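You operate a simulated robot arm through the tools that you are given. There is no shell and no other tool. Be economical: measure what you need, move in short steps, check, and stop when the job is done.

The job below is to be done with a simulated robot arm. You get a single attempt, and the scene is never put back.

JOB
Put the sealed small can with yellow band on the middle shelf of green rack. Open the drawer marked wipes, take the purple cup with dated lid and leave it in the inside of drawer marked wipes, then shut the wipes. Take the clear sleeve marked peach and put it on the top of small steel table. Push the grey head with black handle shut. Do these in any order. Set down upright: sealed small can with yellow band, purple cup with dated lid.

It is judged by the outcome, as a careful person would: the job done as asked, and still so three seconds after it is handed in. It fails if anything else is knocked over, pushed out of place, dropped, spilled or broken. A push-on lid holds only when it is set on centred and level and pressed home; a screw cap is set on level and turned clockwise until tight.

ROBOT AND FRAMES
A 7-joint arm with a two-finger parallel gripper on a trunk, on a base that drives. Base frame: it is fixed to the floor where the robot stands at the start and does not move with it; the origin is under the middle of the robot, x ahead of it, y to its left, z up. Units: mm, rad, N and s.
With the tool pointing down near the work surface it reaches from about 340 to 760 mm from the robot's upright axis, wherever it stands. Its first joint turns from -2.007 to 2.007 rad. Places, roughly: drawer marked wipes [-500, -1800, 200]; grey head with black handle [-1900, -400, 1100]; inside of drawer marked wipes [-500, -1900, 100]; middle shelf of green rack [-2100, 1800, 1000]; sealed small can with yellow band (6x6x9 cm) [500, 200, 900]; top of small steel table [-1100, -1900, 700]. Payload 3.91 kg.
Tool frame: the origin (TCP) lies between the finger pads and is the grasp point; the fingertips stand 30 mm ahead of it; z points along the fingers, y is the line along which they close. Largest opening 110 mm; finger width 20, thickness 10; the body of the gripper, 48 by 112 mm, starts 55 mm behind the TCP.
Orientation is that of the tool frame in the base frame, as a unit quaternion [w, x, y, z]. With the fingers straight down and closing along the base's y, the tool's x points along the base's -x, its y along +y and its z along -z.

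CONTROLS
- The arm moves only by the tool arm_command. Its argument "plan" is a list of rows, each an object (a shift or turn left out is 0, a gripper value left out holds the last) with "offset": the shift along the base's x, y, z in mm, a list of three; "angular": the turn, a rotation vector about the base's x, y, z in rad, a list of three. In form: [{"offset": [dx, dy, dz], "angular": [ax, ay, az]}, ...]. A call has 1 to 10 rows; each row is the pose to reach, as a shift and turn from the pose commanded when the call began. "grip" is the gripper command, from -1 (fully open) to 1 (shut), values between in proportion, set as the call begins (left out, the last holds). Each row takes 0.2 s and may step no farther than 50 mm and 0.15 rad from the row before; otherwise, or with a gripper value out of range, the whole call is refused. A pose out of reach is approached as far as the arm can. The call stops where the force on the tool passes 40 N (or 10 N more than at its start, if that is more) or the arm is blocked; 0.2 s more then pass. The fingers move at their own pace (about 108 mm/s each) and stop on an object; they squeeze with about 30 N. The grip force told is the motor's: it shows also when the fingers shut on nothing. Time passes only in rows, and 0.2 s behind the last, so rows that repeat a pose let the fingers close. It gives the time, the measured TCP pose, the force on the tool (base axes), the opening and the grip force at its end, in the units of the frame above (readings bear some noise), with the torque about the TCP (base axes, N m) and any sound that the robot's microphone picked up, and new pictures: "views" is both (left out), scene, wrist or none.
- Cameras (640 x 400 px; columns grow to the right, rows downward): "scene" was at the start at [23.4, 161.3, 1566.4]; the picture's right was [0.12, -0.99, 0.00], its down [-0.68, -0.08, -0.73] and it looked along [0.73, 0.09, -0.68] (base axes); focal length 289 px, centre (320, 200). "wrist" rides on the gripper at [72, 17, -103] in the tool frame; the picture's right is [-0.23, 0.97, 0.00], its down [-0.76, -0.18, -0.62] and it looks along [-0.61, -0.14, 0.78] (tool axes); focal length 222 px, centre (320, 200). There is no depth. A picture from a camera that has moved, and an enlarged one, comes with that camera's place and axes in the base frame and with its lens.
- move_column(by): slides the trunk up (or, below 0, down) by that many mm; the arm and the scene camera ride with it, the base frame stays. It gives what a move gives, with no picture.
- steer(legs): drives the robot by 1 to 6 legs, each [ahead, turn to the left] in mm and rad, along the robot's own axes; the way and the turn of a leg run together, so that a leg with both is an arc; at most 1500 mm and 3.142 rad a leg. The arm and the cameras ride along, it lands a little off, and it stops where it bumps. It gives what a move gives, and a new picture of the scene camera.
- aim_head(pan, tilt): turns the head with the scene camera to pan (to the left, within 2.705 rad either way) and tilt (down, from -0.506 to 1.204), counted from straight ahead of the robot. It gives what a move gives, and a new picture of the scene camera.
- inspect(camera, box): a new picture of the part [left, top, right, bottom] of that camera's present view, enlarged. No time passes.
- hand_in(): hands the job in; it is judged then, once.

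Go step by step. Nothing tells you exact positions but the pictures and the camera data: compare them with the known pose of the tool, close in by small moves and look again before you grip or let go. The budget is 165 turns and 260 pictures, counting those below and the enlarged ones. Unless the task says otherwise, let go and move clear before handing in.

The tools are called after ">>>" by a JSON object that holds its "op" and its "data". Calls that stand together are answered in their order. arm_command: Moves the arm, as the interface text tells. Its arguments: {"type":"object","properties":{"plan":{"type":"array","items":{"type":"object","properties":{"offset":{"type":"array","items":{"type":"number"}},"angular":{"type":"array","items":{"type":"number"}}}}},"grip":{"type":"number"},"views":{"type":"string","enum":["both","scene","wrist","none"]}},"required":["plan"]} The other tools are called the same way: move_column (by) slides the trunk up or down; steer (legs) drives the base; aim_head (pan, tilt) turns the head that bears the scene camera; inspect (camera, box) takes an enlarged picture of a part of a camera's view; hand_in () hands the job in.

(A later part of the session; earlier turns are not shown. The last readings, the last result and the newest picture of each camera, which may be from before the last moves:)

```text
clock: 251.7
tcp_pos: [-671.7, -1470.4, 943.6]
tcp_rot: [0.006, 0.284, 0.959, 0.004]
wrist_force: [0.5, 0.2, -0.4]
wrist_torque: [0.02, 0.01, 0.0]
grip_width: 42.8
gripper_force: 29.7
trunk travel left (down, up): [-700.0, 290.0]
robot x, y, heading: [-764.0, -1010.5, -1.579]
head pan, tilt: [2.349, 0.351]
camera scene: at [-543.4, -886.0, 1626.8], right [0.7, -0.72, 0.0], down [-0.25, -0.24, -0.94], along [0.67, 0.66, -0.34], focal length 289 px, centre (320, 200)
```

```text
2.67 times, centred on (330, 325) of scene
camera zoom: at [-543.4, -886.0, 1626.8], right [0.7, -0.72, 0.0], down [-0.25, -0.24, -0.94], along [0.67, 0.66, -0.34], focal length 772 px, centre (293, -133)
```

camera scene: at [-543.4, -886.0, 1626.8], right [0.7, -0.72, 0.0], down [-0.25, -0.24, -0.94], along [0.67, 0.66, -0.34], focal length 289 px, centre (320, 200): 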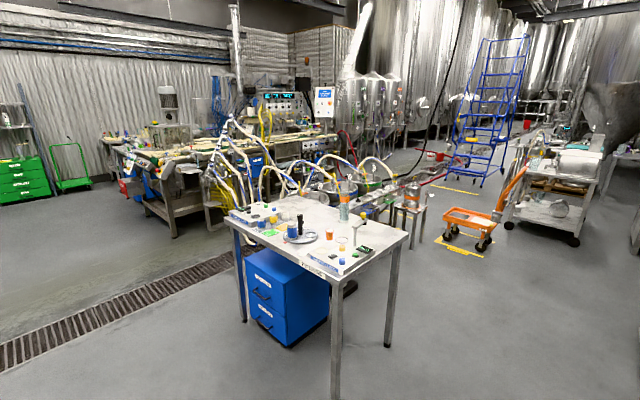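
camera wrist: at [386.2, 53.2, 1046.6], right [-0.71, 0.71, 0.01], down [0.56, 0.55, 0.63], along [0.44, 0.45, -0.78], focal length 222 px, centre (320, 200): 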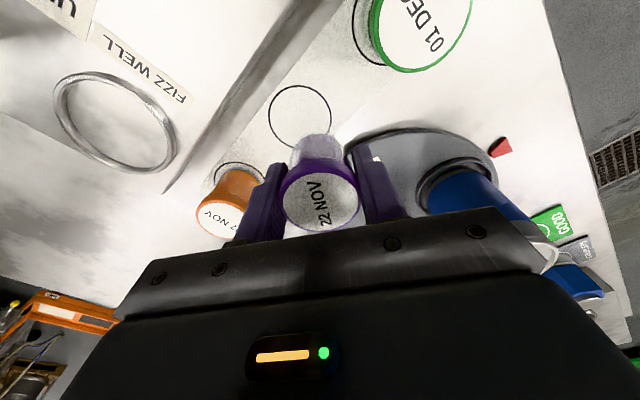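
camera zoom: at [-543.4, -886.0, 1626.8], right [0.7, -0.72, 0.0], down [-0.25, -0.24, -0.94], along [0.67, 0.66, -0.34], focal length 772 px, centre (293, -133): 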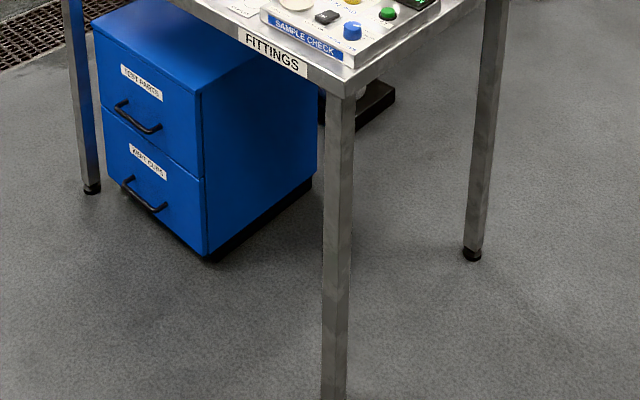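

The green cup is gone from its circle, so my drive must have knocked it off. I'll search the floor for it so I can put it back.

>>> {"op": "aim_head", "data": {"pan": 2.6, "tilt": 0.6}}

>>> {"op": "aim_head", "data": {"pan": 2.1, "tilt": 0.8}}

>>> {"op": "aim_head", "data": {"pan": -2.6, "tilt": 0.6}}

>>> {"op": "aim_head", "data": {"pan": 1.3, "tilt": 0.7}}

```text
clock: 252.5
tcp_pos: [-672.8, -1471.1, 944.1]
tcp_rot: [0.006, 0.284, 0.959, 0.004]
wrist_force: [0.4, -0.5, -1.7]
wrist_torque: [0.0, 0.02, 0.0]
grip_width: 43.0
gripper_force: 30.1
trunk travel left (down, up): [-700.0, 290.0]
robot x, y, heading: [-764.9, -1010.1, -1.577]
head pan, tilt: [2.601, 0.6]
camera scene: at [-564.0, -875.5, 1604.1], right [0.85, -0.52, 0.0], down [-0.29, -0.48, -0.83], along [0.43, 0.71, -0.56], focal length 289 px, centre (320, 200)
```

scene: 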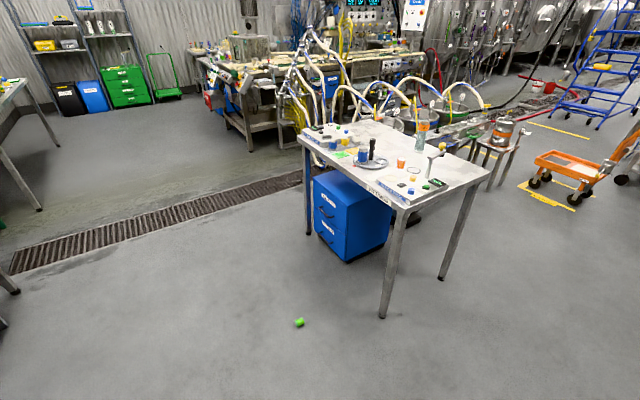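

```text
clock: 253.4
tcp_pos: [-672.3, -1470.3, 944.0]
tcp_rot: [0.005, 0.284, 0.959, 0.004]
wrist_force: [0.2, 0.3, -1.8]
wrist_torque: [-0.01, 0.0, 0.01]
grip_width: 42.7
gripper_force: 30.2
trunk travel left (down, up): [-700.0, 290.0]
robot x, y, heading: [-763.4, -1007.4, -1.575]
head pan, tilt: [2.1, 0.799]
camera scene: at [-540.2, -910.6, 1587.2], right [0.5, -0.87, 0.0], down [-0.62, -0.36, -0.7], along [0.6, 0.35, -0.72], focal length 289 px, centre (320, 200)
```

scene: 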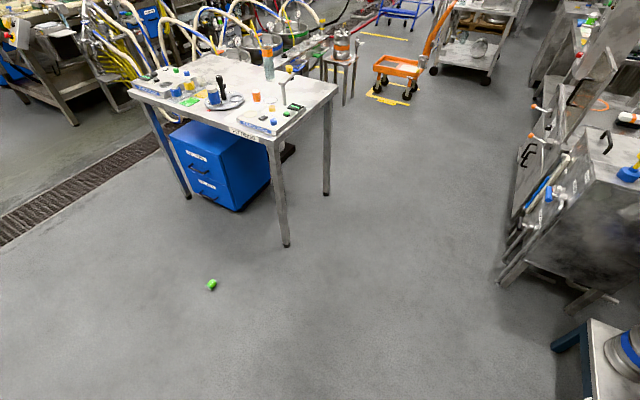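

```text
clock: 257.1
tcp_pos: [-673.2, -1470.0, 944.5]
tcp_rot: [0.006, 0.284, 0.959, 0.004]
wrist_force: [-0.3, 0.3, -0.1]
wrist_torque: [-0.05, 0.01, 0.0]
grip_width: 42.9
gripper_force: 29.7
trunk travel left (down, up): [-700.0, 290.0]
robot x, y, heading: [-760.5, -1007.3, -1.576]
head pan, tilt: [-2.601, 0.6]
camera scene: at [-655.2, -875.0, 1604.0], right [0.86, 0.51, 0.0], down [0.29, -0.49, -0.83], along [-0.42, 0.71, -0.56], focal length 289 px, centre (320, 200)
```

scene: 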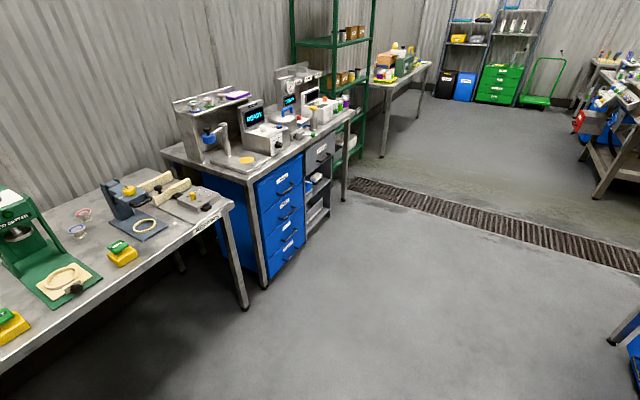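

```text
clock: 260.3
tcp_pos: [-673.7, -1470.5, 944.6]
tcp_rot: [0.006, 0.284, 0.959, 0.004]
wrist_force: [-0.4, 0.6, -1.1]
wrist_torque: [-0.02, -0.02, 0.0]
grip_width: 42.4
gripper_force: 29.8
trunk travel left (down, up): [-700.0, 290.0]
robot x, y, heading: [-758.1, -1008.2, -1.575]
head pan, tilt: [1.3, 0.7]
camera scene: at [-528.3, -974.2, 1595.4], right [-0.27, -0.96, 0.0], down [-0.62, 0.18, -0.76], along [0.74, -0.21, -0.64], focal length 289 px, centre (320, 200)
```

scene: 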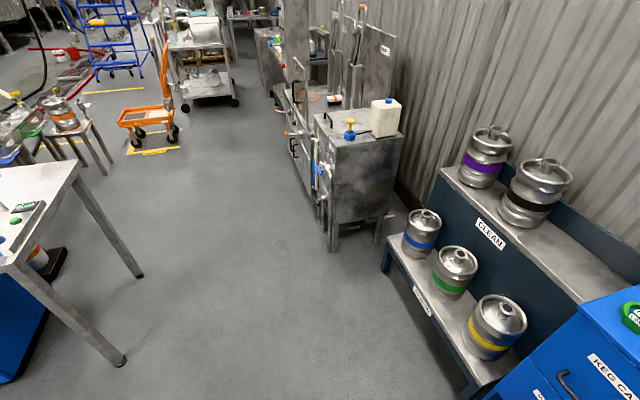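

The green cup lies on the floor near (-139,68); I'll recover it afterwards. First the purple cup: yaw the tool and position it over the free front-left part of the drawer.

>>> {"op": "arm_command", "data": {"plan": [{"offset": [14, -6, 0], "angular": [0, 0, -0.145]}, {"offset": [28, -12, 0], "angular": [0, 0, -0.29]}, {"offset": [42, -20, 0], "angular": [0, 0, -0.435]}, {"offset": [56, -30, 0], "angular": [0, 0, -0.58]}, {"offset": [70, -40, 0], "angular": [0, 0, -0.725]}, {"offset": [85, -50, 0], "angular": [0, 0, -0.87]}, {"offset": [101, -60, 0], "angular": [0, 0, -1.006]}], "views": "none"}}

>>> {"op": "move_column", "data": {"by": -400}}

>>> {"op": "aim_head", "data": {"pan": 0.1, "tilt": 0.9}}

>>> {"op": "inspect", "data": {"camera": "wrist", "box": [0, 0, 640, 400]}}

>>> {"op": "inspect", "data": {"camera": "scene", "box": [240, 150, 400, 300]}}

```text
clock: 261.9
tcp_pos: [-567.8, -1529.8, 943.3]
tcp_rot: [0.006, 0.712, 0.703, 0.001]
wrist_force: [1.0, -0.3, -0.1]
wrist_torque: [0.03, 0.0, 0.03]
grip_width: 42.5
gripper_force: 29.9
trunk travel left (down, up): [-700.0, 290.0]
robot x, y, heading: [-761.5, -1008.0, -1.577]
head pan, tilt: [1.3, 0.7]
```

```text
clock: 265.8
tcp_pos: [-570.9, -1529.7, 543.4]
tcp_rot: [0.006, 0.711, 0.703, 0.001]
wrist_force: [-0.3, -0.8, -0.2]
wrist_torque: [0.0, 0.0, 0.02]
grip_width: 42.4
gripper_force: 30.4
trunk travel left (down, up): [-300.0, 690.0]
robot x, y, heading: [-762.2, -1008.4, -1.576]
head pan, tilt: [1.3, 0.7]
```

```text
clock: 267.2
tcp_pos: [-568.9, -1529.0, 542.7]
tcp_rot: [0.007, 0.711, 0.704, 0.0]
wrist_force: [0.4, -0.2, -0.2]
wrist_torque: [-0.03, 0.02, -0.02]
grip_width: 42.6
gripper_force: 30.0
trunk travel left (down, up): [-300.0, 690.0]
robot x, y, heading: [-765.1, -1009.3, -1.579]
head pan, tilt: [0.099, 0.901]
camera scene: at [-602.9, -1026.1, 1179.2], right [-1.0, -0.09, 0.0], down [-0.07, 0.78, -0.62], along [0.06, -0.62, -0.78], focal length 289 px, centre (320, 200)
```

scene: 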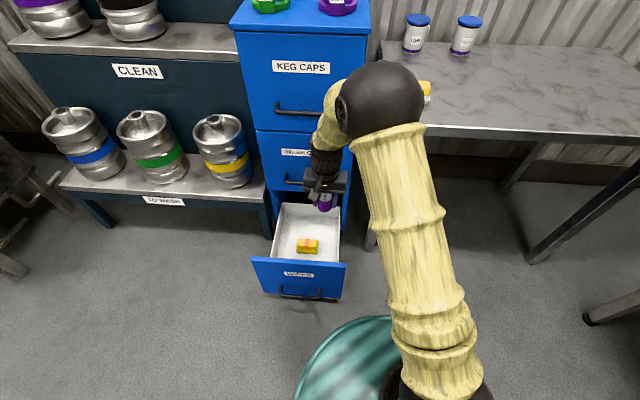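

```text
1.00 times, centred on (320, 200) of wrist
camera zoom: at [-553.2, -1456.6, 645.8], right [0.97, -0.24, 0.01], down [-0.19, -0.75, 0.63], along [-0.14, -0.61, -0.78], focal length 222 px, centre (320, 200)
```

zoom: 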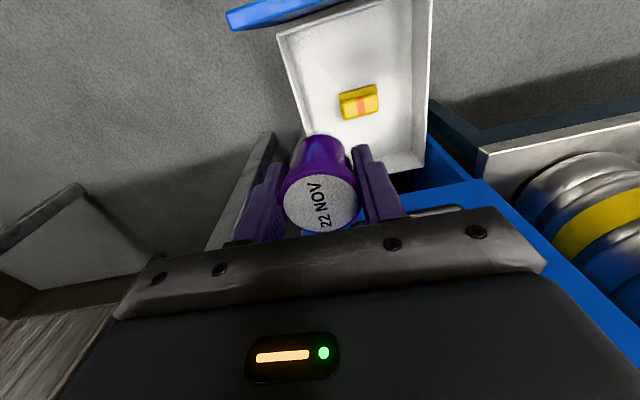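

```text
2.67 times, centred on (320, 225) of scene
camera zoom: at [-602.9, -1026.1, 1179.2], right [-1.0, -0.09, 0.0], down [-0.07, 0.78, -0.62], along [0.06, -0.62, -0.78], focal length 772 px, centre (320, 133)
```

zoom: 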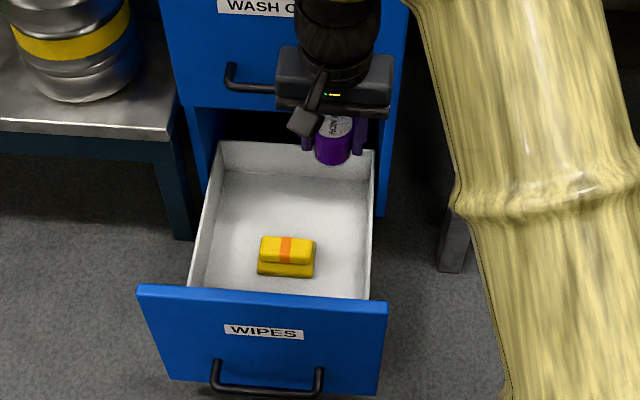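

>>> {"op": "arm_command", "data": {"plan": [{"offset": [8, -20, 0]}, {"offset": [16, -39, 0]}], "views": "none"}}

>>> {"op": "move_column", "data": {"by": -300}}

>>> {"op": "arm_command", "data": {"plan": [{"offset": [0, 0, 0]}]}}

>>> {"op": "inspect", "data": {"camera": "scene", "box": [220, 100, 400, 260]}}

```text
clock: 267.8
tcp_pos: [-554.8, -1568.0, 543.6]
tcp_rot: [0.007, 0.711, 0.703, 0.0]
wrist_force: [0.0, -0.4, 0.6]
wrist_torque: [0.01, 0.03, -0.02]
grip_width: 42.8
gripper_force: 29.8
trunk travel left (down, up): [-300.0, 690.0]
robot x, y, heading: [-766.8, -1011.3, -1.578]
head pan, tilt: [0.099, 0.901]
```

```text
clock: 270.8
tcp_pos: [-553.8, -1568.1, 242.9]
tcp_rot: [0.007, 0.711, 0.703, 0.0]
wrist_force: [-0.4, -0.4, 0.1]
wrist_torque: [-0.01, 0.0, -0.01]
grip_width: 42.6
gripper_force: 30.5
trunk travel left (down, up): [0.0, 990.0]
robot x, y, heading: [-764.6, -1008.4, -1.575]
head pan, tilt: [0.099, 0.901]
```

```text
clock: 271.2
tcp_pos: [-553.6, -1566.8, 244.3]
tcp_rot: [0.006, 0.711, 0.703, 0.001]
wrist_force: [-0.2, 0.6, -1.3]
wrist_torque: [-0.01, 0.0, -0.02]
grip_width: 42.7
gripper_force: 29.7
trunk travel left (down, up): [0.0, 990.0]
robot x, y, heading: [-763.8, -1008.2, -1.579]
head pan, tilt: [0.099, 0.901]
camera scene: at [-603.0, -1026.0, 879.2], right [-1.0, -0.09, 0.0], down [-0.07, 0.78, -0.62], along [0.06, -0.62, -0.78], focal length 289 px, centre (320, 200)
camera wrist: at [-537.8, -1494.6, 345.8], right [0.97, -0.24, 0.01], down [-0.19, -0.75, 0.63], along [-0.14, -0.61, -0.78], focal length 222 px, centre (320, 200)
```

scene: 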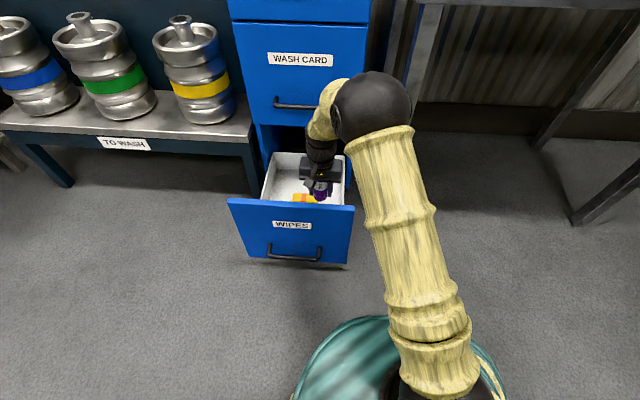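
wrist: 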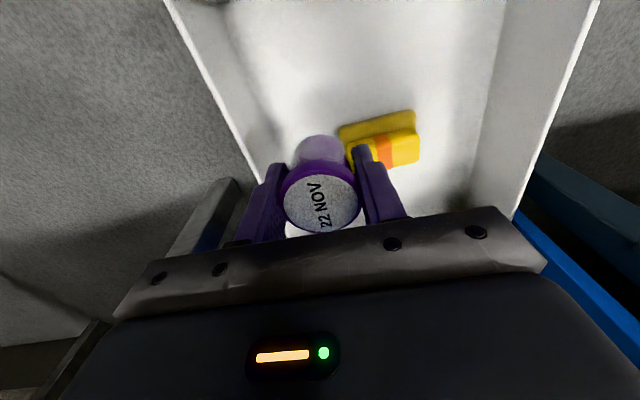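

```text
2.50 times, centred on (310, 180) of scene
camera zoom: at [-603.0, -1026.0, 879.2], right [-1.0, -0.09, 0.0], down [-0.07, 0.78, -0.62], along [0.06, -0.62, -0.78], focal length 724 px, centre (345, 250)
```

zoom: 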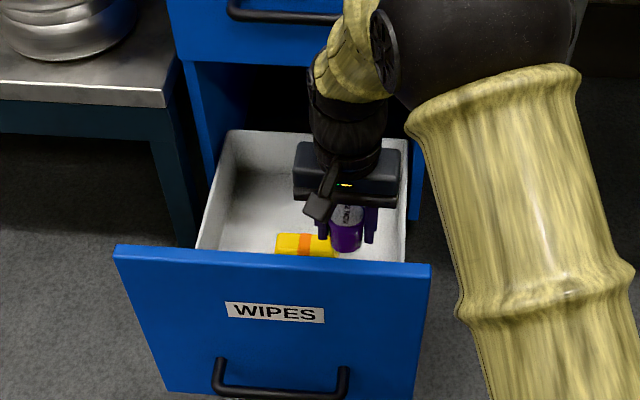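

>>> {"op": "arm_command", "data": {"plan": [{"offset": [0, -5, 0]}, {"offset": [0, -5, -30]}, {"offset": [0, -5, -60]}, {"offset": [0, -5, -90]}]}}

>>> {"op": "arm_command", "data": {"plan": [{"offset": [0, 0, -8]}], "views": "none"}}

>>> {"op": "arm_command", "data": {"plan": [{"offset": [0, 0, -5]}], "views": "none"}}

>>> {"op": "arm_command", "data": {"plan": [{"offset": [0, 0, -5]}], "views": "none"}}

```text
clock: 272.2
tcp_pos: [-553.5, -1573.5, 152.6]
tcp_rot: [0.007, 0.711, 0.703, 0.001]
wrist_force: [0.2, -0.3, -1.0]
wrist_torque: [0.01, -0.02, -0.01]
grip_width: 42.8
gripper_force: 29.9
trunk travel left (down, up): [0.0, 990.0]
robot x, y, heading: [-763.1, -1006.1, -1.574]
head pan, tilt: [0.099, 0.901]
camera scene: at [-603.0, -1025.9, 879.3], right [-1.0, -0.09, 0.0], down [-0.07, 0.78, -0.62], along [0.06, -0.62, -0.78], focal length 289 px, centre (320, 200)
camera wrist: at [-537.4, -1501.4, 255.2], right [0.97, -0.24, 0.01], down [-0.19, -0.75, 0.63], along [-0.14, -0.61, -0.78], focal length 222 px, centre (320, 200)
```

scene: 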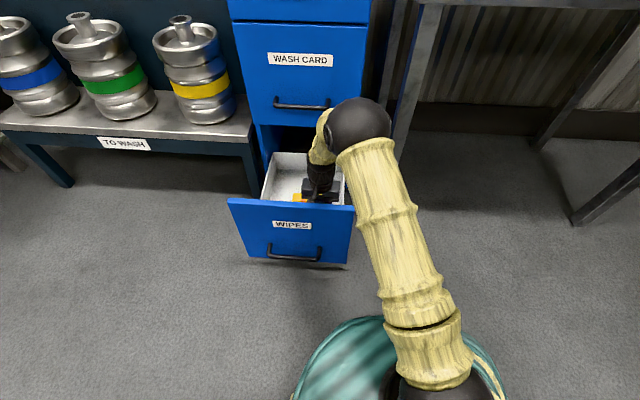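
wrist: 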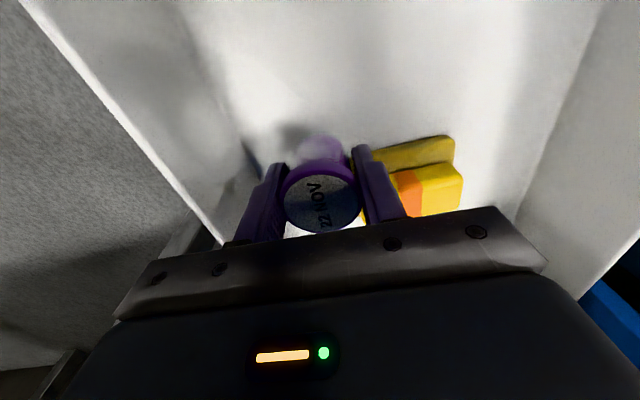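

```text
clock: 272.6
tcp_pos: [-553.0, -1573.9, 146.1]
tcp_rot: [0.007, 0.71, 0.704, 0.001]
wrist_force: [0.1, -0.6, -0.7]
wrist_torque: [-0.03, -0.01, 0.02]
grip_width: 42.7
gripper_force: 29.8
trunk travel left (down, up): [0.0, 990.0]
robot x, y, heading: [-762.6, -1007.5, -1.572]
head pan, tilt: [0.099, 0.901]
```

```text
clock: 273.0
tcp_pos: [-554.1, -1574.1, 140.1]
tcp_rot: [0.007, 0.711, 0.703, 0.001]
wrist_force: [-0.1, -0.2, -1.3]
wrist_torque: [-0.01, 0.01, 0.0]
grip_width: 42.6
gripper_force: 30.0
trunk travel left (down, up): [0.0, 990.0]
robot x, y, heading: [-764.3, -1010.1, -1.579]
head pan, tilt: [0.099, 0.901]
```

```text
clock: 273.4
tcp_pos: [-554.4, -1573.3, 134.6]
tcp_rot: [0.007, 0.711, 0.703, 0.0]
wrist_force: [-0.2, 0.6, -0.4]
wrist_torque: [0.01, 0.03, -0.02]
grip_width: 42.8
gripper_force: 29.9
trunk travel left (down, up): [0.0, 990.0]
robot x, y, heading: [-762.0, -1010.0, -1.576]
head pan, tilt: [0.099, 0.901]
```

>>> {"op": "arm_command", "data": {"plan": [{"offset": [0, 0, -4]}], "views": "wrist"}}

>>> {"op": "arm_command", "data": {"plan": [{"offset": [0, 0, -4]}], "views": "none"}}

>>> {"op": "arm_command", "data": {"plan": [{"offset": [0, 0, -4]}], "views": "none"}}

>>> {"op": "arm_command", "data": {"plan": [{"offset": [0, 0, -4]}], "views": "wrist"}}

```text
clock: 273.8
tcp_pos: [-553.2, -1573.3, 129.6]
tcp_rot: [0.008, 0.71, 0.704, 0.0]
wrist_force: [0.3, -0.3, -0.5]
wrist_torque: [0.0, 0.0, 0.01]
grip_width: 42.5
gripper_force: 30.1
trunk travel left (down, up): [0.0, 990.0]
robot x, y, heading: [-766.0, -1006.1, -1.578]
head pan, tilt: [0.099, 0.901]
camera wrist: at [-537.3, -1500.4, 232.4], right [0.97, -0.24, 0.01], down [-0.19, -0.75, 0.63], along [-0.14, -0.61, -0.78], focal length 222 px, centre (320, 200)
```

wrist: 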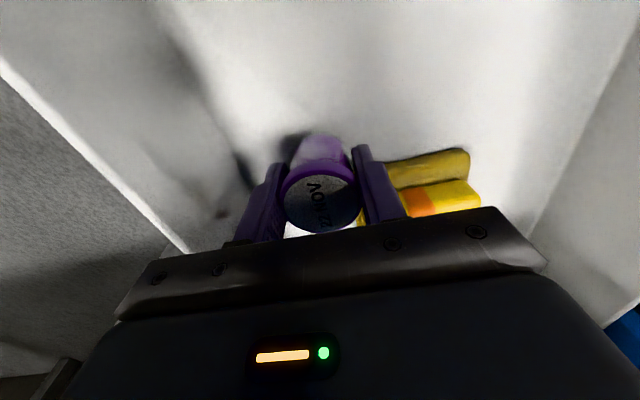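

```text
clock: 274.2
tcp_pos: [-552.9, -1573.0, 125.7]
tcp_rot: [0.007, 0.711, 0.703, 0.001]
wrist_force: [0.0, 0.7, -0.7]
wrist_torque: [-0.04, -0.04, 0.01]
grip_width: 42.7
gripper_force: 30.2
trunk travel left (down, up): [0.0, 990.0]
robot x, y, heading: [-761.2, -1005.7, -1.577]
head pan, tilt: [0.099, 0.901]
```

```text
clock: 274.6
tcp_pos: [-554.2, -1572.7, 124.0]
tcp_rot: [0.007, 0.711, 0.704, 0.001]
wrist_force: [-0.6, -0.1, -1.0]
wrist_torque: [0.02, 0.01, -0.01]
grip_width: 42.4
gripper_force: 30.0
trunk travel left (down, up): [0.0, 990.0]
robot x, y, heading: [-764.5, -1007.0, -1.581]
head pan, tilt: [0.099, 0.901]
```

```text
clock: 275.0
tcp_pos: [-552.5, -1571.5, 119.4]
tcp_rot: [0.006, 0.711, 0.703, 0.001]
wrist_force: [0.1, -0.5, -1.6]
wrist_torque: [-0.02, -0.01, -0.02]
grip_width: 42.8
gripper_force: 30.2
trunk travel left (down, up): [0.0, 990.0]
robot x, y, heading: [-762.0, -1008.9, -1.575]
head pan, tilt: [0.099, 0.901]
camera wrist: at [-537.6, -1499.5, 221.7], right [0.97, -0.24, 0.01], down [-0.19, -0.75, 0.63], along [-0.14, -0.61, -0.78], focal length 222 px, centre (320, 200)
```

wrist: 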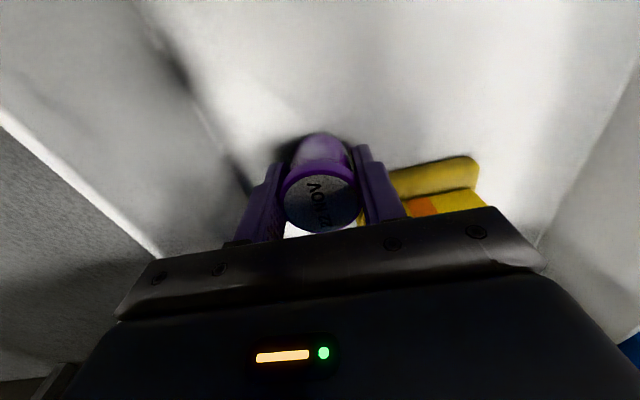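

>>> {"op": "arm_command", "data": {"plan": [{"offset": [0, 0, -4]}], "views": "none"}}

>>> {"op": "arm_command", "data": {"plan": [{"offset": [0, 0, -4]}], "views": "none"}}

>>> {"op": "arm_command", "data": {"plan": [{"offset": [0, 0, -4]}], "views": "none"}}

>>> {"op": "arm_command", "data": {"plan": [{"offset": [0, 0, -4]}], "views": "wrist"}}

```text
clock: 275.4
tcp_pos: [-553.5, -1572.8, 117.5]
tcp_rot: [0.009, 0.71, 0.704, 0.0]
wrist_force: [-0.3, -0.2, 16.0]
wrist_torque: [-0.01, 0.3, -0.04]
grip_width: 42.7
gripper_force: 29.9
trunk travel left (down, up): [0.0, 990.0]
robot x, y, heading: [-764.8, -1006.4, -1.572]
head pan, tilt: [0.099, 0.901]
```

```text
clock: 275.8
tcp_pos: [-554.0, -1573.5, 113.5]
tcp_rot: [0.011, 0.711, 0.704, 0.0]
wrist_force: [2.9, -0.9, 24.7]
wrist_torque: [-0.06, 0.02, 0.0]
grip_width: 42.9
gripper_force: 29.5
trunk travel left (down, up): [0.0, 990.0]
robot x, y, heading: [-763.5, -1004.7, -1.575]
head pan, tilt: [0.099, 0.901]
```

```text
clock: 276.2
tcp_pos: [-553.3, -1574.3, 108.7]
tcp_rot: [0.009, 0.711, 0.703, 0.0]
wrist_force: [4.1, 0.4, 30.3]
wrist_torque: [0.01, 0.14, 0.0]
grip_width: 42.6
gripper_force: 30.0
trunk travel left (down, up): [0.0, 990.0]
robot x, y, heading: [-765.1, -1008.3, -1.58]
head pan, tilt: [0.099, 0.901]
```

```text
clock: 276.5
tcp_pos: [-553.6, -1575.3, 109.2]
tcp_rot: [0.012, 0.711, 0.704, -0.001]
wrist_force: [-1.5, -0.8, 21.7]
wrist_torque: [0.2, 0.35, 0.06]
grip_width: 42.7
gripper_force: 30.0
trunk travel left (down, up): [0.0, 990.0]
robot x, y, heading: [-764.0, -1008.2, -1.575]
head pan, tilt: [0.099, 0.901]
stopped in row 1: the force on the tool passed its limit (the readings are from after the stop); the commanded pose is now the measured one
camera wrist: at [-537.6, -1501.7, 211.7], right [0.97, -0.24, 0.02], down [-0.19, -0.75, 0.63], along [-0.14, -0.62, -0.77], focal length 222 px, centre (320, 200)
```

wrist: 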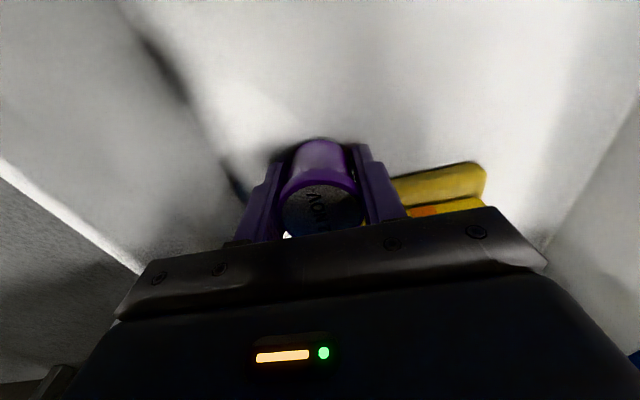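

>>> {"op": "arm_command", "data": {"plan": [{"offset": [0, 0, 3]}, {"offset": [0, 0, 3]}], "views": "none"}}

>>> {"op": "arm_command", "data": {"plan": [{"offset": [0, 0, 0]}, {"offset": [0, 0, 0]}, {"offset": [0, 0, 0]}], "grip": -0.09, "views": "wrist"}}

>>> {"op": "arm_command", "data": {"plan": [{"offset": [0, 0, 20]}, {"offset": [0, 0, 50]}, {"offset": [0, 0, 90]}, {"offset": [0, 0, 130]}]}}

>>> {"op": "move_column", "data": {"by": 300}}

>>> {"op": "aim_head", "data": {"pan": 0.1, "tilt": 0.9}}

>>> {"op": "inspect", "data": {"camera": "scene", "box": [240, 170, 370, 300]}}

```text
clock: 277.1
tcp_pos: [-552.9, -1575.4, 110.0]
tcp_rot: [0.009, 0.71, 0.704, -0.001]
wrist_force: [1.9, -0.7, 6.8]
wrist_torque: [-0.08, 0.1, 0.07]
grip_width: 42.7
gripper_force: 30.0
trunk travel left (down, up): [0.0, 990.0]
robot x, y, heading: [-765.2, -1006.6, -1.576]
head pan, tilt: [0.099, 0.901]
```

```text
clock: 277.9
tcp_pos: [-553.2, -1573.2, 109.2]
tcp_rot: [0.008, 0.711, 0.703, 0.0]
wrist_force: [0.2, 0.3, 0.0]
wrist_torque: [-0.04, 0.03, 0.0]
grip_width: 59.8
gripper_force: 0.0
trunk travel left (down, up): [0.0, 990.0]
robot x, y, heading: [-762.9, -1010.7, -1.576]
head pan, tilt: [0.099, 0.901]
camera wrist: at [-538.0, -1500.9, 212.1], right [0.97, -0.24, 0.01], down [-0.19, -0.75, 0.63], along [-0.14, -0.61, -0.78], focal length 222 px, centre (320, 200)
```

wrist: 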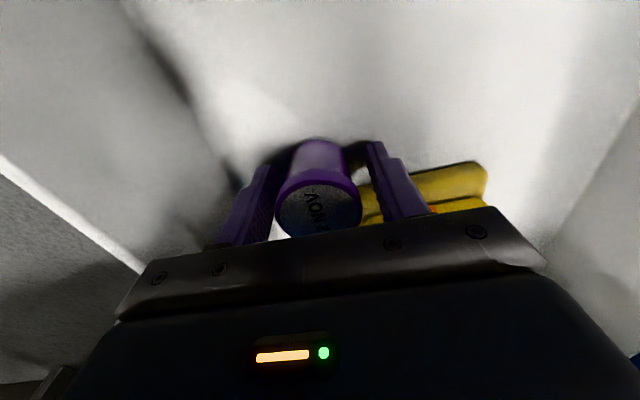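

```text
clock: 278.9
tcp_pos: [-554.3, -1572.6, 240.2]
tcp_rot: [0.008, 0.71, 0.704, 0.001]
wrist_force: [0.5, 0.0, -0.1]
wrist_torque: [-0.03, 0.04, 0.01]
grip_width: 60.1
gripper_force: 0.1
trunk travel left (down, up): [0.0, 990.0]
robot x, y, heading: [-762.7, -1009.0, -1.578]
head pan, tilt: [0.099, 0.901]
camera scene: at [-602.9, -1026.1, 879.1], right [-1.0, -0.09, 0.0], down [-0.07, 0.78, -0.62], along [0.06, -0.62, -0.78], focal length 289 px, centre (320, 200)
camera wrist: at [-538.1, -1500.3, 341.9], right [0.97, -0.24, 0.01], down [-0.19, -0.75, 0.63], along [-0.14, -0.61, -0.78], focal length 222 px, centre (320, 200)
```

scene: 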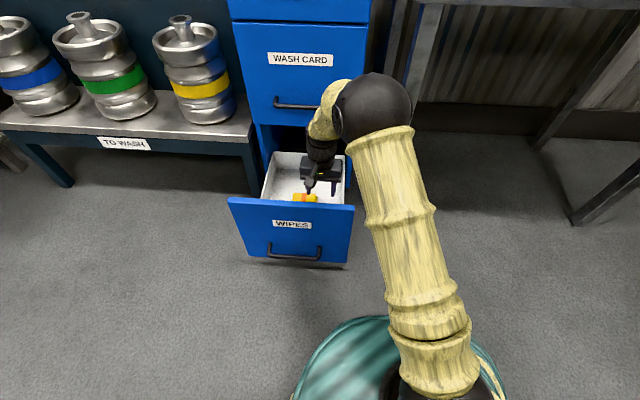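
wrist: 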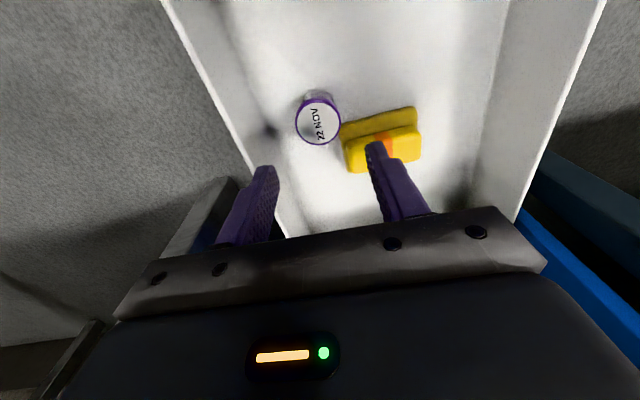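

```text
clock: 281.9
tcp_pos: [-554.4, -1573.2, 540.8]
tcp_rot: [0.009, 0.711, 0.703, 0.0]
wrist_force: [-0.4, -0.4, 0.5]
wrist_torque: [0.06, 0.01, 0.01]
grip_width: 60.2
gripper_force: 0.1
trunk travel left (down, up): [-300.0, 690.0]
robot x, y, heading: [-766.2, -1010.2, -1.576]
head pan, tilt: [0.099, 0.901]
```

```text
clock: 282.5
tcp_pos: [-554.4, -1573.3, 538.8]
tcp_rot: [0.008, 0.711, 0.703, 0.0]
wrist_force: [1.3, 0.0, 0.2]
wrist_torque: [0.0, -0.02, -0.01]
grip_width: 59.8
gripper_force: 0.1
trunk travel left (down, up): [-300.0, 690.0]
robot x, y, heading: [-766.5, -1011.9, -1.575]
head pan, tilt: [0.099, 0.901]
camera scene: at [-602.9, -1026.0, 1179.2], right [-1.0, -0.09, 0.0], down [-0.07, 0.78, -0.62], along [0.06, -0.62, -0.78], focal length 289 px, centre (320, 200)
```

scene: 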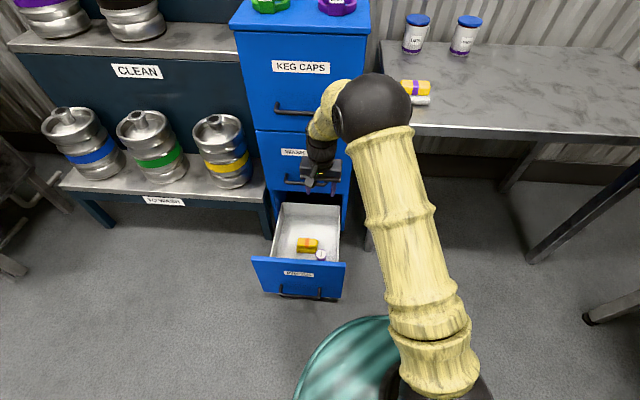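

```text
3.08 times, centred on (305, 235) of scene
camera zoom: at [-602.9, -1026.0, 1179.2], right [-1.0, -0.09, 0.0], down [-0.07, 0.78, -0.62], along [0.06, -0.62, -0.78], focal length 890 px, centre (366, 92)
```

zoom: 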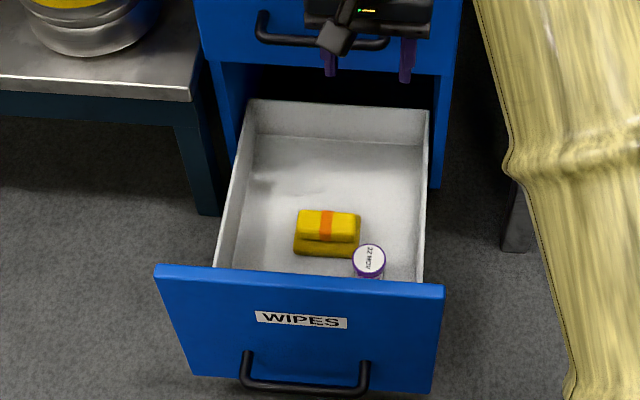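

The cup stands upright in the drawer beside the pack. Now I'll back off, tilt a closed fist forward and push the drawer shut slowly.

>>> {"op": "steer", "data": {"legs": [[-230, 0]]}}

>>> {"op": "arm_command", "data": {"plan": [{"offset": [15, 10, 0], "angular": [-0.14, 0, 0]}, {"offset": [30, 20, 0], "angular": [-0.28, 0, 0]}, {"offset": [45, 30, 0], "angular": [-0.42, 0, 0]}, {"offset": [59, 40, 0], "angular": [-0.56, 0, 0]}, {"offset": [59, 50, 0], "angular": [-0.7, 0, 0]}, {"offset": [59, 50, 0], "angular": [-0.84, 0, 0]}], "grip": 1}}

```text
clock: 284.2
tcp_pos: [-552.5, -1352.2, 539.2]
tcp_rot: [0.008, 0.71, 0.704, -0.001]
wrist_force: [-0.2, -0.8, 0.0]
wrist_torque: [0.03, -0.03, -0.01]
grip_width: 60.3
gripper_force: 0.1
trunk travel left (down, up): [-300.0, 690.0]
robot x, y, heading: [-763.6, -791.8, -1.578]
head pan, tilt: [0.099, 0.901]
camera scene: at [-601.8, -805.0, 1179.2], right [-1.0, -0.09, 0.0], down [-0.07, 0.78, -0.62], along [0.06, -0.62, -0.78], focal length 289 px, centre (320, 200)
```

scene: 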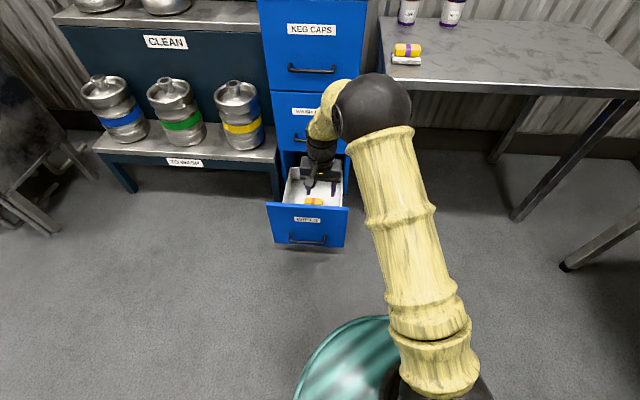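

```text
clock: 285.6
tcp_pos: [-493.3, -1302.4, 541.6]
tcp_rot: [0.299, 0.645, 0.641, -0.288]
wrist_force: [-0.4, -0.5, 0.4]
wrist_torque: [0.02, 0.0, 0.01]
grip_width: 0.0
gripper_force: 29.7
trunk travel left (down, up): [-300.0, 690.0]
robot x, y, heading: [-765.0, -788.7, -1.576]
head pan, tilt: [0.099, 0.901]
camera scene: at [-602.0, -805.0, 1179.3], right [-1.0, -0.09, 0.0], down [-0.07, 0.78, -0.62], along [0.06, -0.62, -0.78], focal length 289 px, centre (320, 200)
camera wrist: at [-477.1, -1177.0, 553.7], right [0.97, -0.15, 0.19], down [-0.19, -0.03, 0.98], along [-0.14, -0.99, -0.06], focal length 222 px, centre (320, 200)
```

scene: 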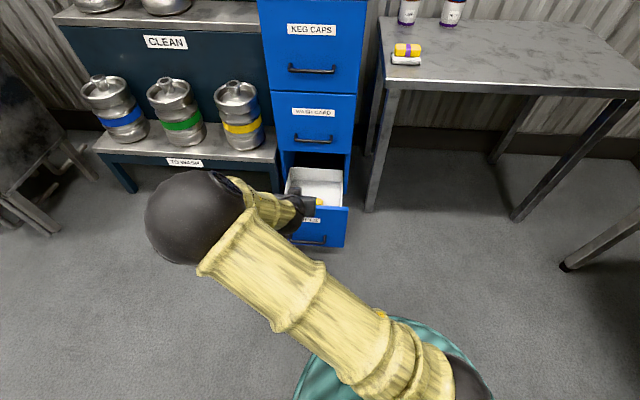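
wrist: 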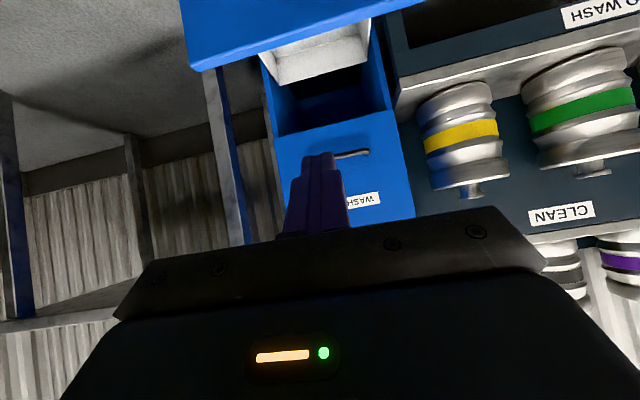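

>>> {"op": "move_column", "data": {"by": -300}}

>>> {"op": "steer", "data": {"legs": [[95, 0]]}}

>>> {"op": "inspect", "data": {"camera": "wrist", "box": [0, 0, 640, 400]}}

```text
clock: 288.6
tcp_pos: [-493.5, -1301.6, 239.9]
tcp_rot: [0.297, 0.646, 0.642, -0.288]
wrist_force: [0.7, 0.6, -0.1]
wrist_torque: [-0.01, -0.01, -0.02]
grip_width: 0.0
gripper_force: 30.1
trunk travel left (down, up): [0.0, 990.0]
robot x, y, heading: [-762.5, -785.0, -1.58]
head pan, tilt: [0.099, 0.901]
```

```text
clock: 289.7
tcp_pos: [-492.7, -1397.5, 240.3]
tcp_rot: [0.297, 0.646, 0.643, -0.287]
wrist_force: [-0.4, -0.4, -0.3]
wrist_torque: [0.01, -0.02, 0.0]
grip_width: 0.0
gripper_force: 29.8
trunk travel left (down, up): [0.0, 990.0]
robot x, y, heading: [-765.2, -884.0, -1.577]
head pan, tilt: [0.099, 0.901]
camera scene: at [-602.3, -900.3, 879.2], right [-1.0, -0.09, 0.0], down [-0.07, 0.78, -0.62], along [0.06, -0.62, -0.78], focal length 289 px, centre (320, 200)
```

scene: 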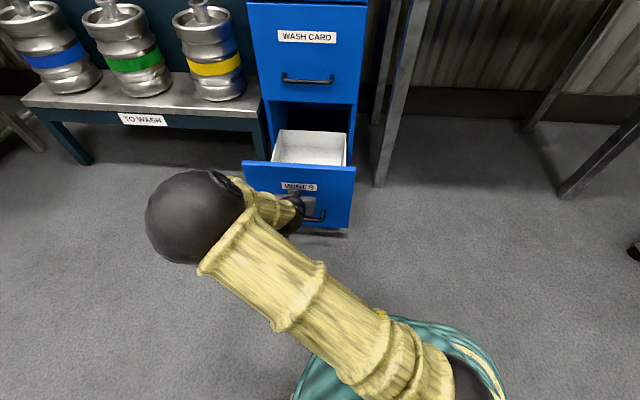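

```text
1.00 times, centred on (320, 200) of wrist
camera zoom: at [-477.5, -1272.2, 253.4], right [0.97, -0.15, 0.19], down [-0.19, -0.03, 0.98], along [-0.14, -0.99, -0.06], focal length 222 px, centre (320, 200)
```

zoom: 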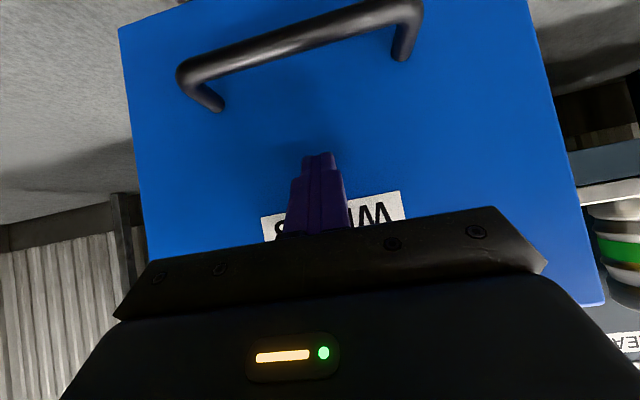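

>>> {"op": "steer", "data": {"legs": [[70, 0], [70, 0], [70, 0], [65, 0]]}}

>>> {"op": "inspect", "data": {"camera": "wrist", "box": [0, 0, 640, 400]}}

```text
clock: 292.6
tcp_pos: [-496.6, -1674.1, 239.3]
tcp_rot: [0.297, 0.646, 0.641, -0.288]
wrist_force: [-0.1, 0.8, -2.0]
wrist_torque: [0.0, -0.03, -0.02]
grip_width: 0.0
gripper_force: 29.7
trunk travel left (down, up): [0.0, 990.0]
robot x, y, heading: [-761.8, -1158.2, -1.578]
head pan, tilt: [0.099, 0.901]
camera scene: at [-604.0, -1175.4, 879.2], right [-1.0, -0.09, 0.0], down [-0.07, 0.78, -0.62], along [0.06, -0.62, -0.78], focal length 289 px, centre (320, 200)
```

scene: 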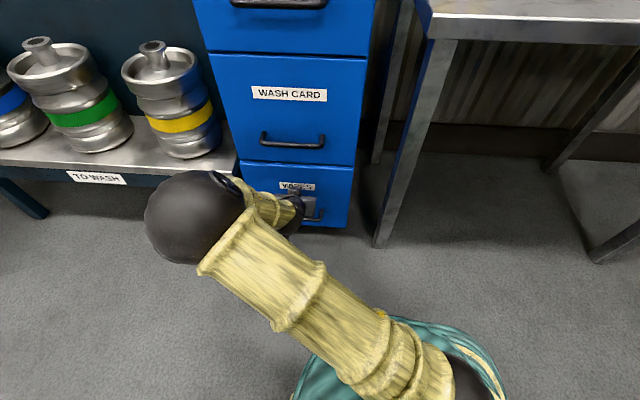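

```text
1.00 times, centred on (320, 200) of wrist
camera zoom: at [-480.3, -1547.6, 253.4], right [0.97, -0.15, 0.19], down [-0.19, -0.03, 0.98], along [-0.14, -0.99, -0.06], focal length 222 px, centre (320, 200)
```

zoom: 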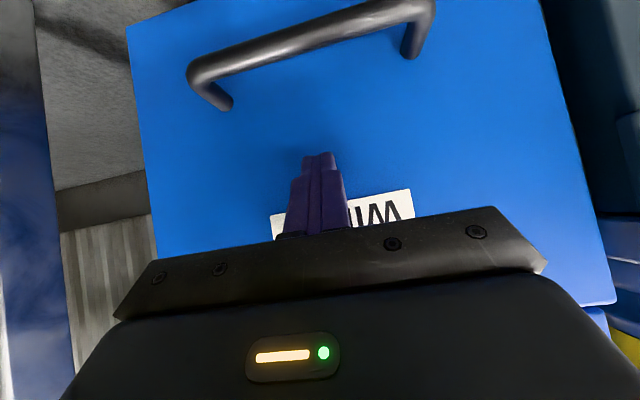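

Nearly closed; I'll finish with slow arm pushes until it stops.

>>> {"op": "arm_command", "data": {"plan": [{"offset": [0, -8, 0]}, {"offset": [0, -16, 0]}, {"offset": [0, -24, 0]}, {"offset": [0, -32, 0]}, {"offset": [0, -40, 0]}, {"offset": [0, -46, 0]}]}}

>>> {"op": "inspect", "data": {"camera": "scene", "box": [200, 30, 400, 240]}}

```text
clock: 293.3
tcp_pos: [-496.7, -1684.7, 237.4]
tcp_rot: [0.293, 0.647, 0.644, -0.284]
wrist_force: [-0.5, 7.1, 3.2]
wrist_torque: [-0.03, 0.0, 0.03]
grip_width: 0.0
gripper_force: 29.7
trunk travel left (down, up): [0.0, 990.0]
robot x, y, heading: [-763.4, -1155.4, -1.577]
head pan, tilt: [0.099, 0.901]
stopped in row 3: the force on the tool passed its limit (the readings are from after the stop); the commanded pose is now the measured one
camera scene: at [-604.1, -1174.7, 879.3], right [-1.0, -0.09, 0.0], down [-0.07, 0.78, -0.62], along [0.06, -0.62, -0.78], focal length 289 px, centre (320, 200)
camera wrist: at [-480.6, -1560.1, 252.4], right [0.97, -0.15, 0.18], down [-0.19, -0.04, 0.98], along [-0.14, -0.99, -0.07], focal length 222 px, centre (320, 200)
```

scene: 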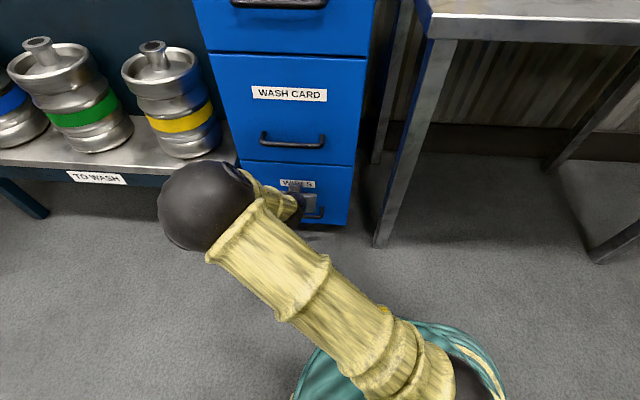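
wrist: 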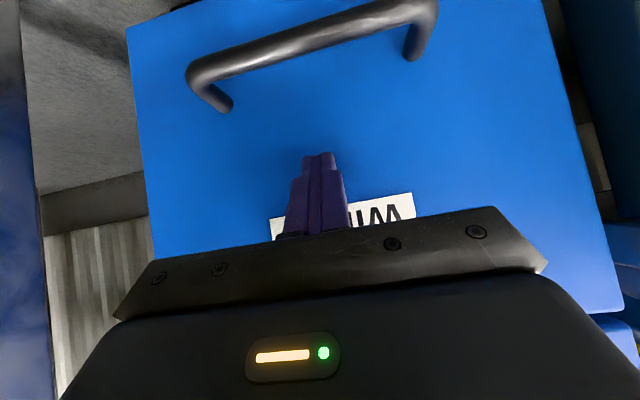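

```text
1.90 times, centred on (300, 135) of scene
camera zoom: at [-604.1, -1174.7, 879.3], right [-1.0, -0.09, 0.0], down [-0.07, 0.78, -0.62], along [0.06, -0.62, -0.78], focal length 551 px, centre (358, 324)
```

zoom: 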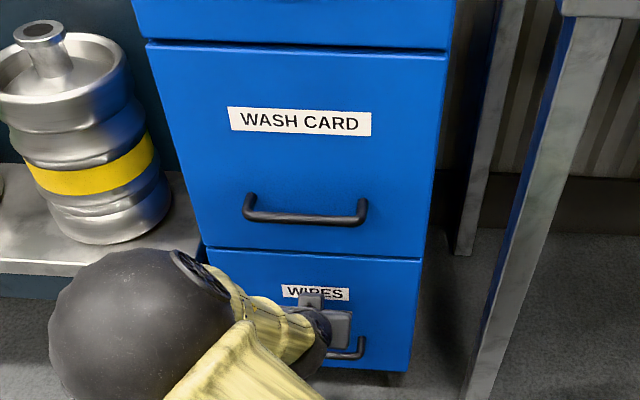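

The WIPES drawer is shut. I'm short on pictures, so I'll be frugal. Next I'll back off, reset the arm to top-down, raise the trunk and drive round to the right side of the start table for the sleeve at (780,183).

>>> {"op": "steer", "data": {"legs": [[-350, 0]]}}

>>> {"op": "arm_command", "data": {"plan": [{"offset": [0, -20, 40], "angular": [0.14, 0, 0]}, {"offset": [0, -20, 80], "angular": [0.28, 0, 0]}, {"offset": [0, -20, 120], "angular": [0.42, 0, 0]}, {"offset": [0, -10, 150], "angular": [0.56, 0, 0]}, {"offset": [0, 0, 180], "angular": [0.7, 0, 0]}, {"offset": [0, 20, 210], "angular": [0.84, 0, 0]}, {"offset": [0, 40, 240], "angular": [0.84, 0, 0]}], "grip": -1, "views": "none"}}

>>> {"op": "move_column", "data": {"by": 400}}

>>> {"op": "move_column", "data": {"by": 380}}

```text
clock: 295.5
tcp_pos: [-489.8, -1333.4, 236.9]
tcp_rot: [0.295, 0.644, 0.647, -0.283]
wrist_force: [0.4, 0.0, 0.1]
wrist_torque: [0.0, -0.01, -0.03]
grip_width: 0.0
gripper_force: 29.8
trunk travel left (down, up): [0.0, 990.0]
robot x, y, heading: [-763.8, -805.5, -1.567]
head pan, tilt: [0.099, 0.901]
camera scene: at [-602.7, -822.7, 879.2], right [-0.99, -0.1, 0.0], down [-0.08, 0.78, -0.62], along [0.06, -0.62, -0.78], focal length 289 px, centre (320, 200)
```

scene: 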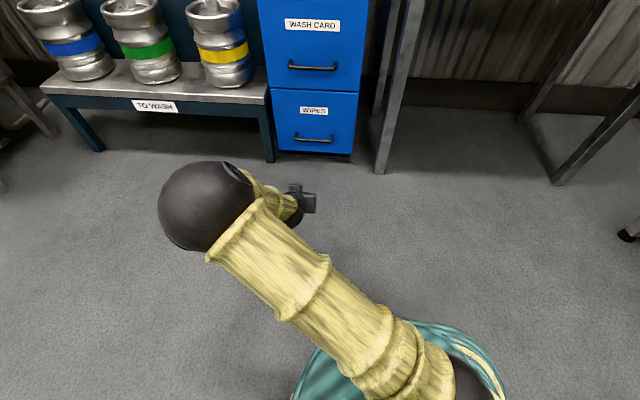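

```text
clock: 297.1
tcp_pos: [-489.6, -1292.7, 480.8]
tcp_rot: [0.006, 0.708, 0.706, 0.006]
wrist_force: [-0.2, -0.7, 0.6]
wrist_torque: [0.02, 0.03, -0.01]
grip_width: 110.0
gripper_force: 0.1
trunk travel left (down, up): [0.0, 990.0]
robot x, y, heading: [-767.7, -811.6, -1.568]
head pan, tilt: [0.099, 0.901]
```

```text
clock: 301.0
tcp_pos: [-489.1, -1291.6, 879.7]
tcp_rot: [0.007, 0.709, 0.706, 0.005]
wrist_force: [-0.5, -0.3, 0.1]
wrist_torque: [-0.01, 0.02, -0.01]
grip_width: 110.0
gripper_force: 0.1
trunk travel left (down, up): [-400.0, 590.0]
robot x, y, heading: [-764.6, -805.2, -1.574]
head pan, tilt: [0.099, 0.901]
```

```text
clock: 304.6
tcp_pos: [-489.4, -1291.0, 1260.3]
tcp_rot: [0.006, 0.708, 0.706, 0.005]
wrist_force: [1.0, 0.8, 0.1]
wrist_torque: [0.01, 0.03, 0.0]
grip_width: 109.8
gripper_force: 0.0
trunk travel left (down, up): [-780.0, 210.0]
robot x, y, heading: [-765.1, -807.2, -1.568]
head pan, tilt: [0.099, 0.901]
```

>>> {"op": "steer", "data": {"legs": [[0, 1.569], [1500, 0], [290, 0], [0, 1.571], [290, 0]]}}

```text
clock: 322.9
tcp_pos: [797.1, -53.9, 1259.2]
tcp_rot: [-0.005, -0.69, 0.724, 0.006]
wrist_force: [0.1, 0.0, 0.3]
wrist_torque: [0.0, -0.02, 0.0]
grip_width: 109.8
gripper_force: 0.1
trunk travel left (down, up): [-780.0, 210.0]
robot x, y, heading: [1047.2, -551.8, 1.524]
head pan, tilt: [0.099, 0.901]
camera scene: at [888.1, -530.4, 1659.2], right [1.0, 0.05, 0.0], down [0.04, -0.78, -0.62], along [-0.03, 0.62, -0.78], focal length 289 px, centre (320, 200)
```

scene: 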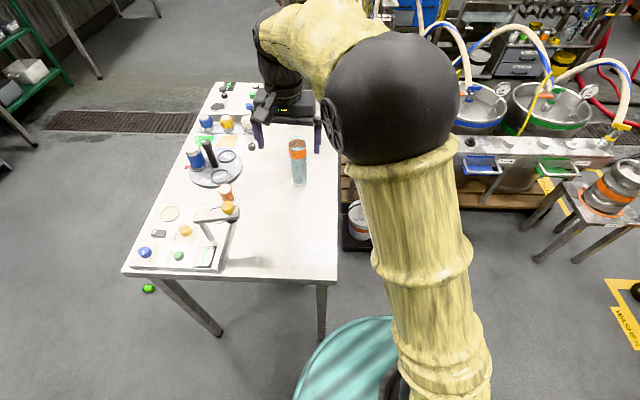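

>>> {"op": "steer", "data": {"legs": [[65, 0]]}}

>>> {"op": "arm_command", "data": {"plan": [{"offset": [-5, 40, 0]}, {"offset": [-10, 80, 0]}, {"offset": [-15, 120, 0]}, {"offset": [-19, 155, 0]}], "views": "wrist"}}

```text
clock: 323.9
tcp_pos: [798.6, 13.9, 1259.5]
tcp_rot: [-0.006, -0.689, 0.724, 0.005]
wrist_force: [0.4, 0.1, -0.6]
wrist_torque: [-0.01, -0.02, 0.03]
grip_width: 110.1
gripper_force: 0.2
trunk travel left (down, up): [-780.0, 210.0]
robot x, y, heading: [1049.9, -486.3, 1.527]
head pan, tilt: [0.099, 0.901]
camera scene: at [891.3, -462.1, 1659.2], right [1.0, 0.05, 0.0], down [0.04, -0.78, -0.62], along [-0.03, 0.62, -0.78], focal length 289 px, centre (320, 200)
```

scene: 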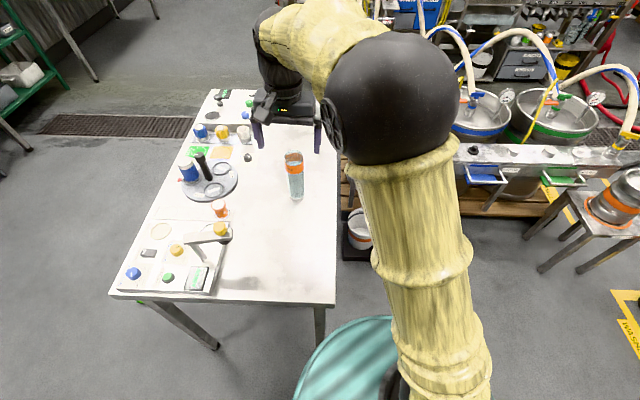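

```text
clock: 324.9
tcp_pos: [780.5, 171.3, 1255.7]
tcp_rot: [-0.008, -0.689, 0.724, 0.001]
wrist_force: [-1.0, 0.4, 3.9]
wrist_torque: [-0.06, -0.04, 0.05]
grip_width: 110.0
gripper_force: 0.1
trunk travel left (down, up): [-780.0, 210.0]
robot x, y, heading: [1047.3, -485.2, 1.526]
head pan, tilt: [0.099, 0.901]
camera wrist: at [761.6, 100.8, 1359.6], right [-0.96, 0.28, 0.01], down [0.22, 0.76, 0.61], along [0.16, 0.59, -0.79], focal length 222 px, centre (320, 200)
```

wrist: 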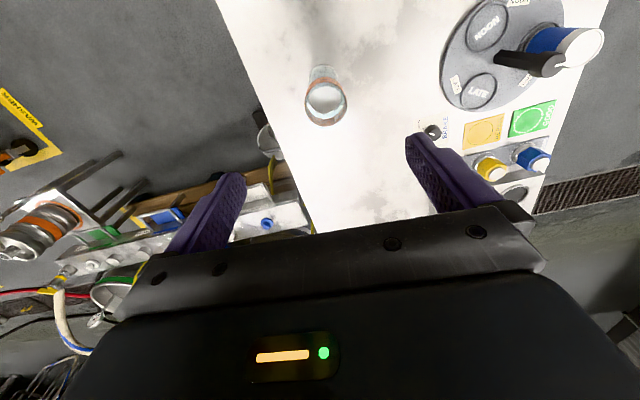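

>>> {"op": "arm_command", "data": {"plan": [{"offset": [-4, 6, -45]}, {"offset": [-4, 6, -90]}, {"offset": [-4, 6, -135]}, {"offset": [-4, 6, -180]}, {"offset": [-4, 6, -215]}], "views": "wrist"}}

```text
clock: 326.1
tcp_pos: [774.8, 173.3, 1043.8]
tcp_rot: [-0.004, -0.69, 0.724, 0.007]
wrist_force: [0.5, 0.0, 1.0]
wrist_torque: [-0.02, -0.02, -0.03]
grip_width: 109.7
gripper_force: 0.0
trunk travel left (down, up): [-780.0, 210.0]
robot x, y, heading: [1049.6, -487.7, 1.521]
head pan, tilt: [0.099, 0.901]
camera wrist: at [755.6, 101.8, 1147.2], right [-0.96, 0.27, 0.02], down [0.22, 0.75, 0.62], along [0.16, 0.6, -0.78], focal length 222 px, centre (320, 200)
```

wrist: 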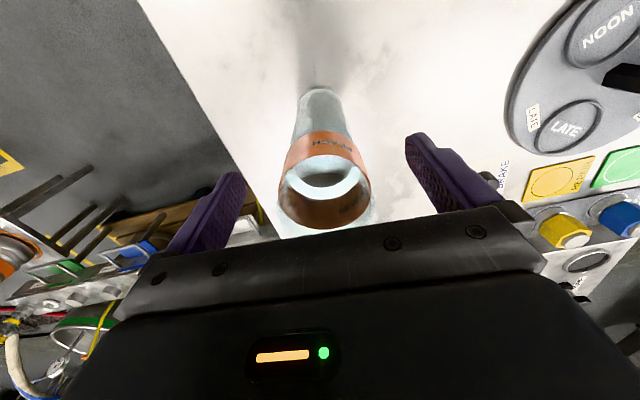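

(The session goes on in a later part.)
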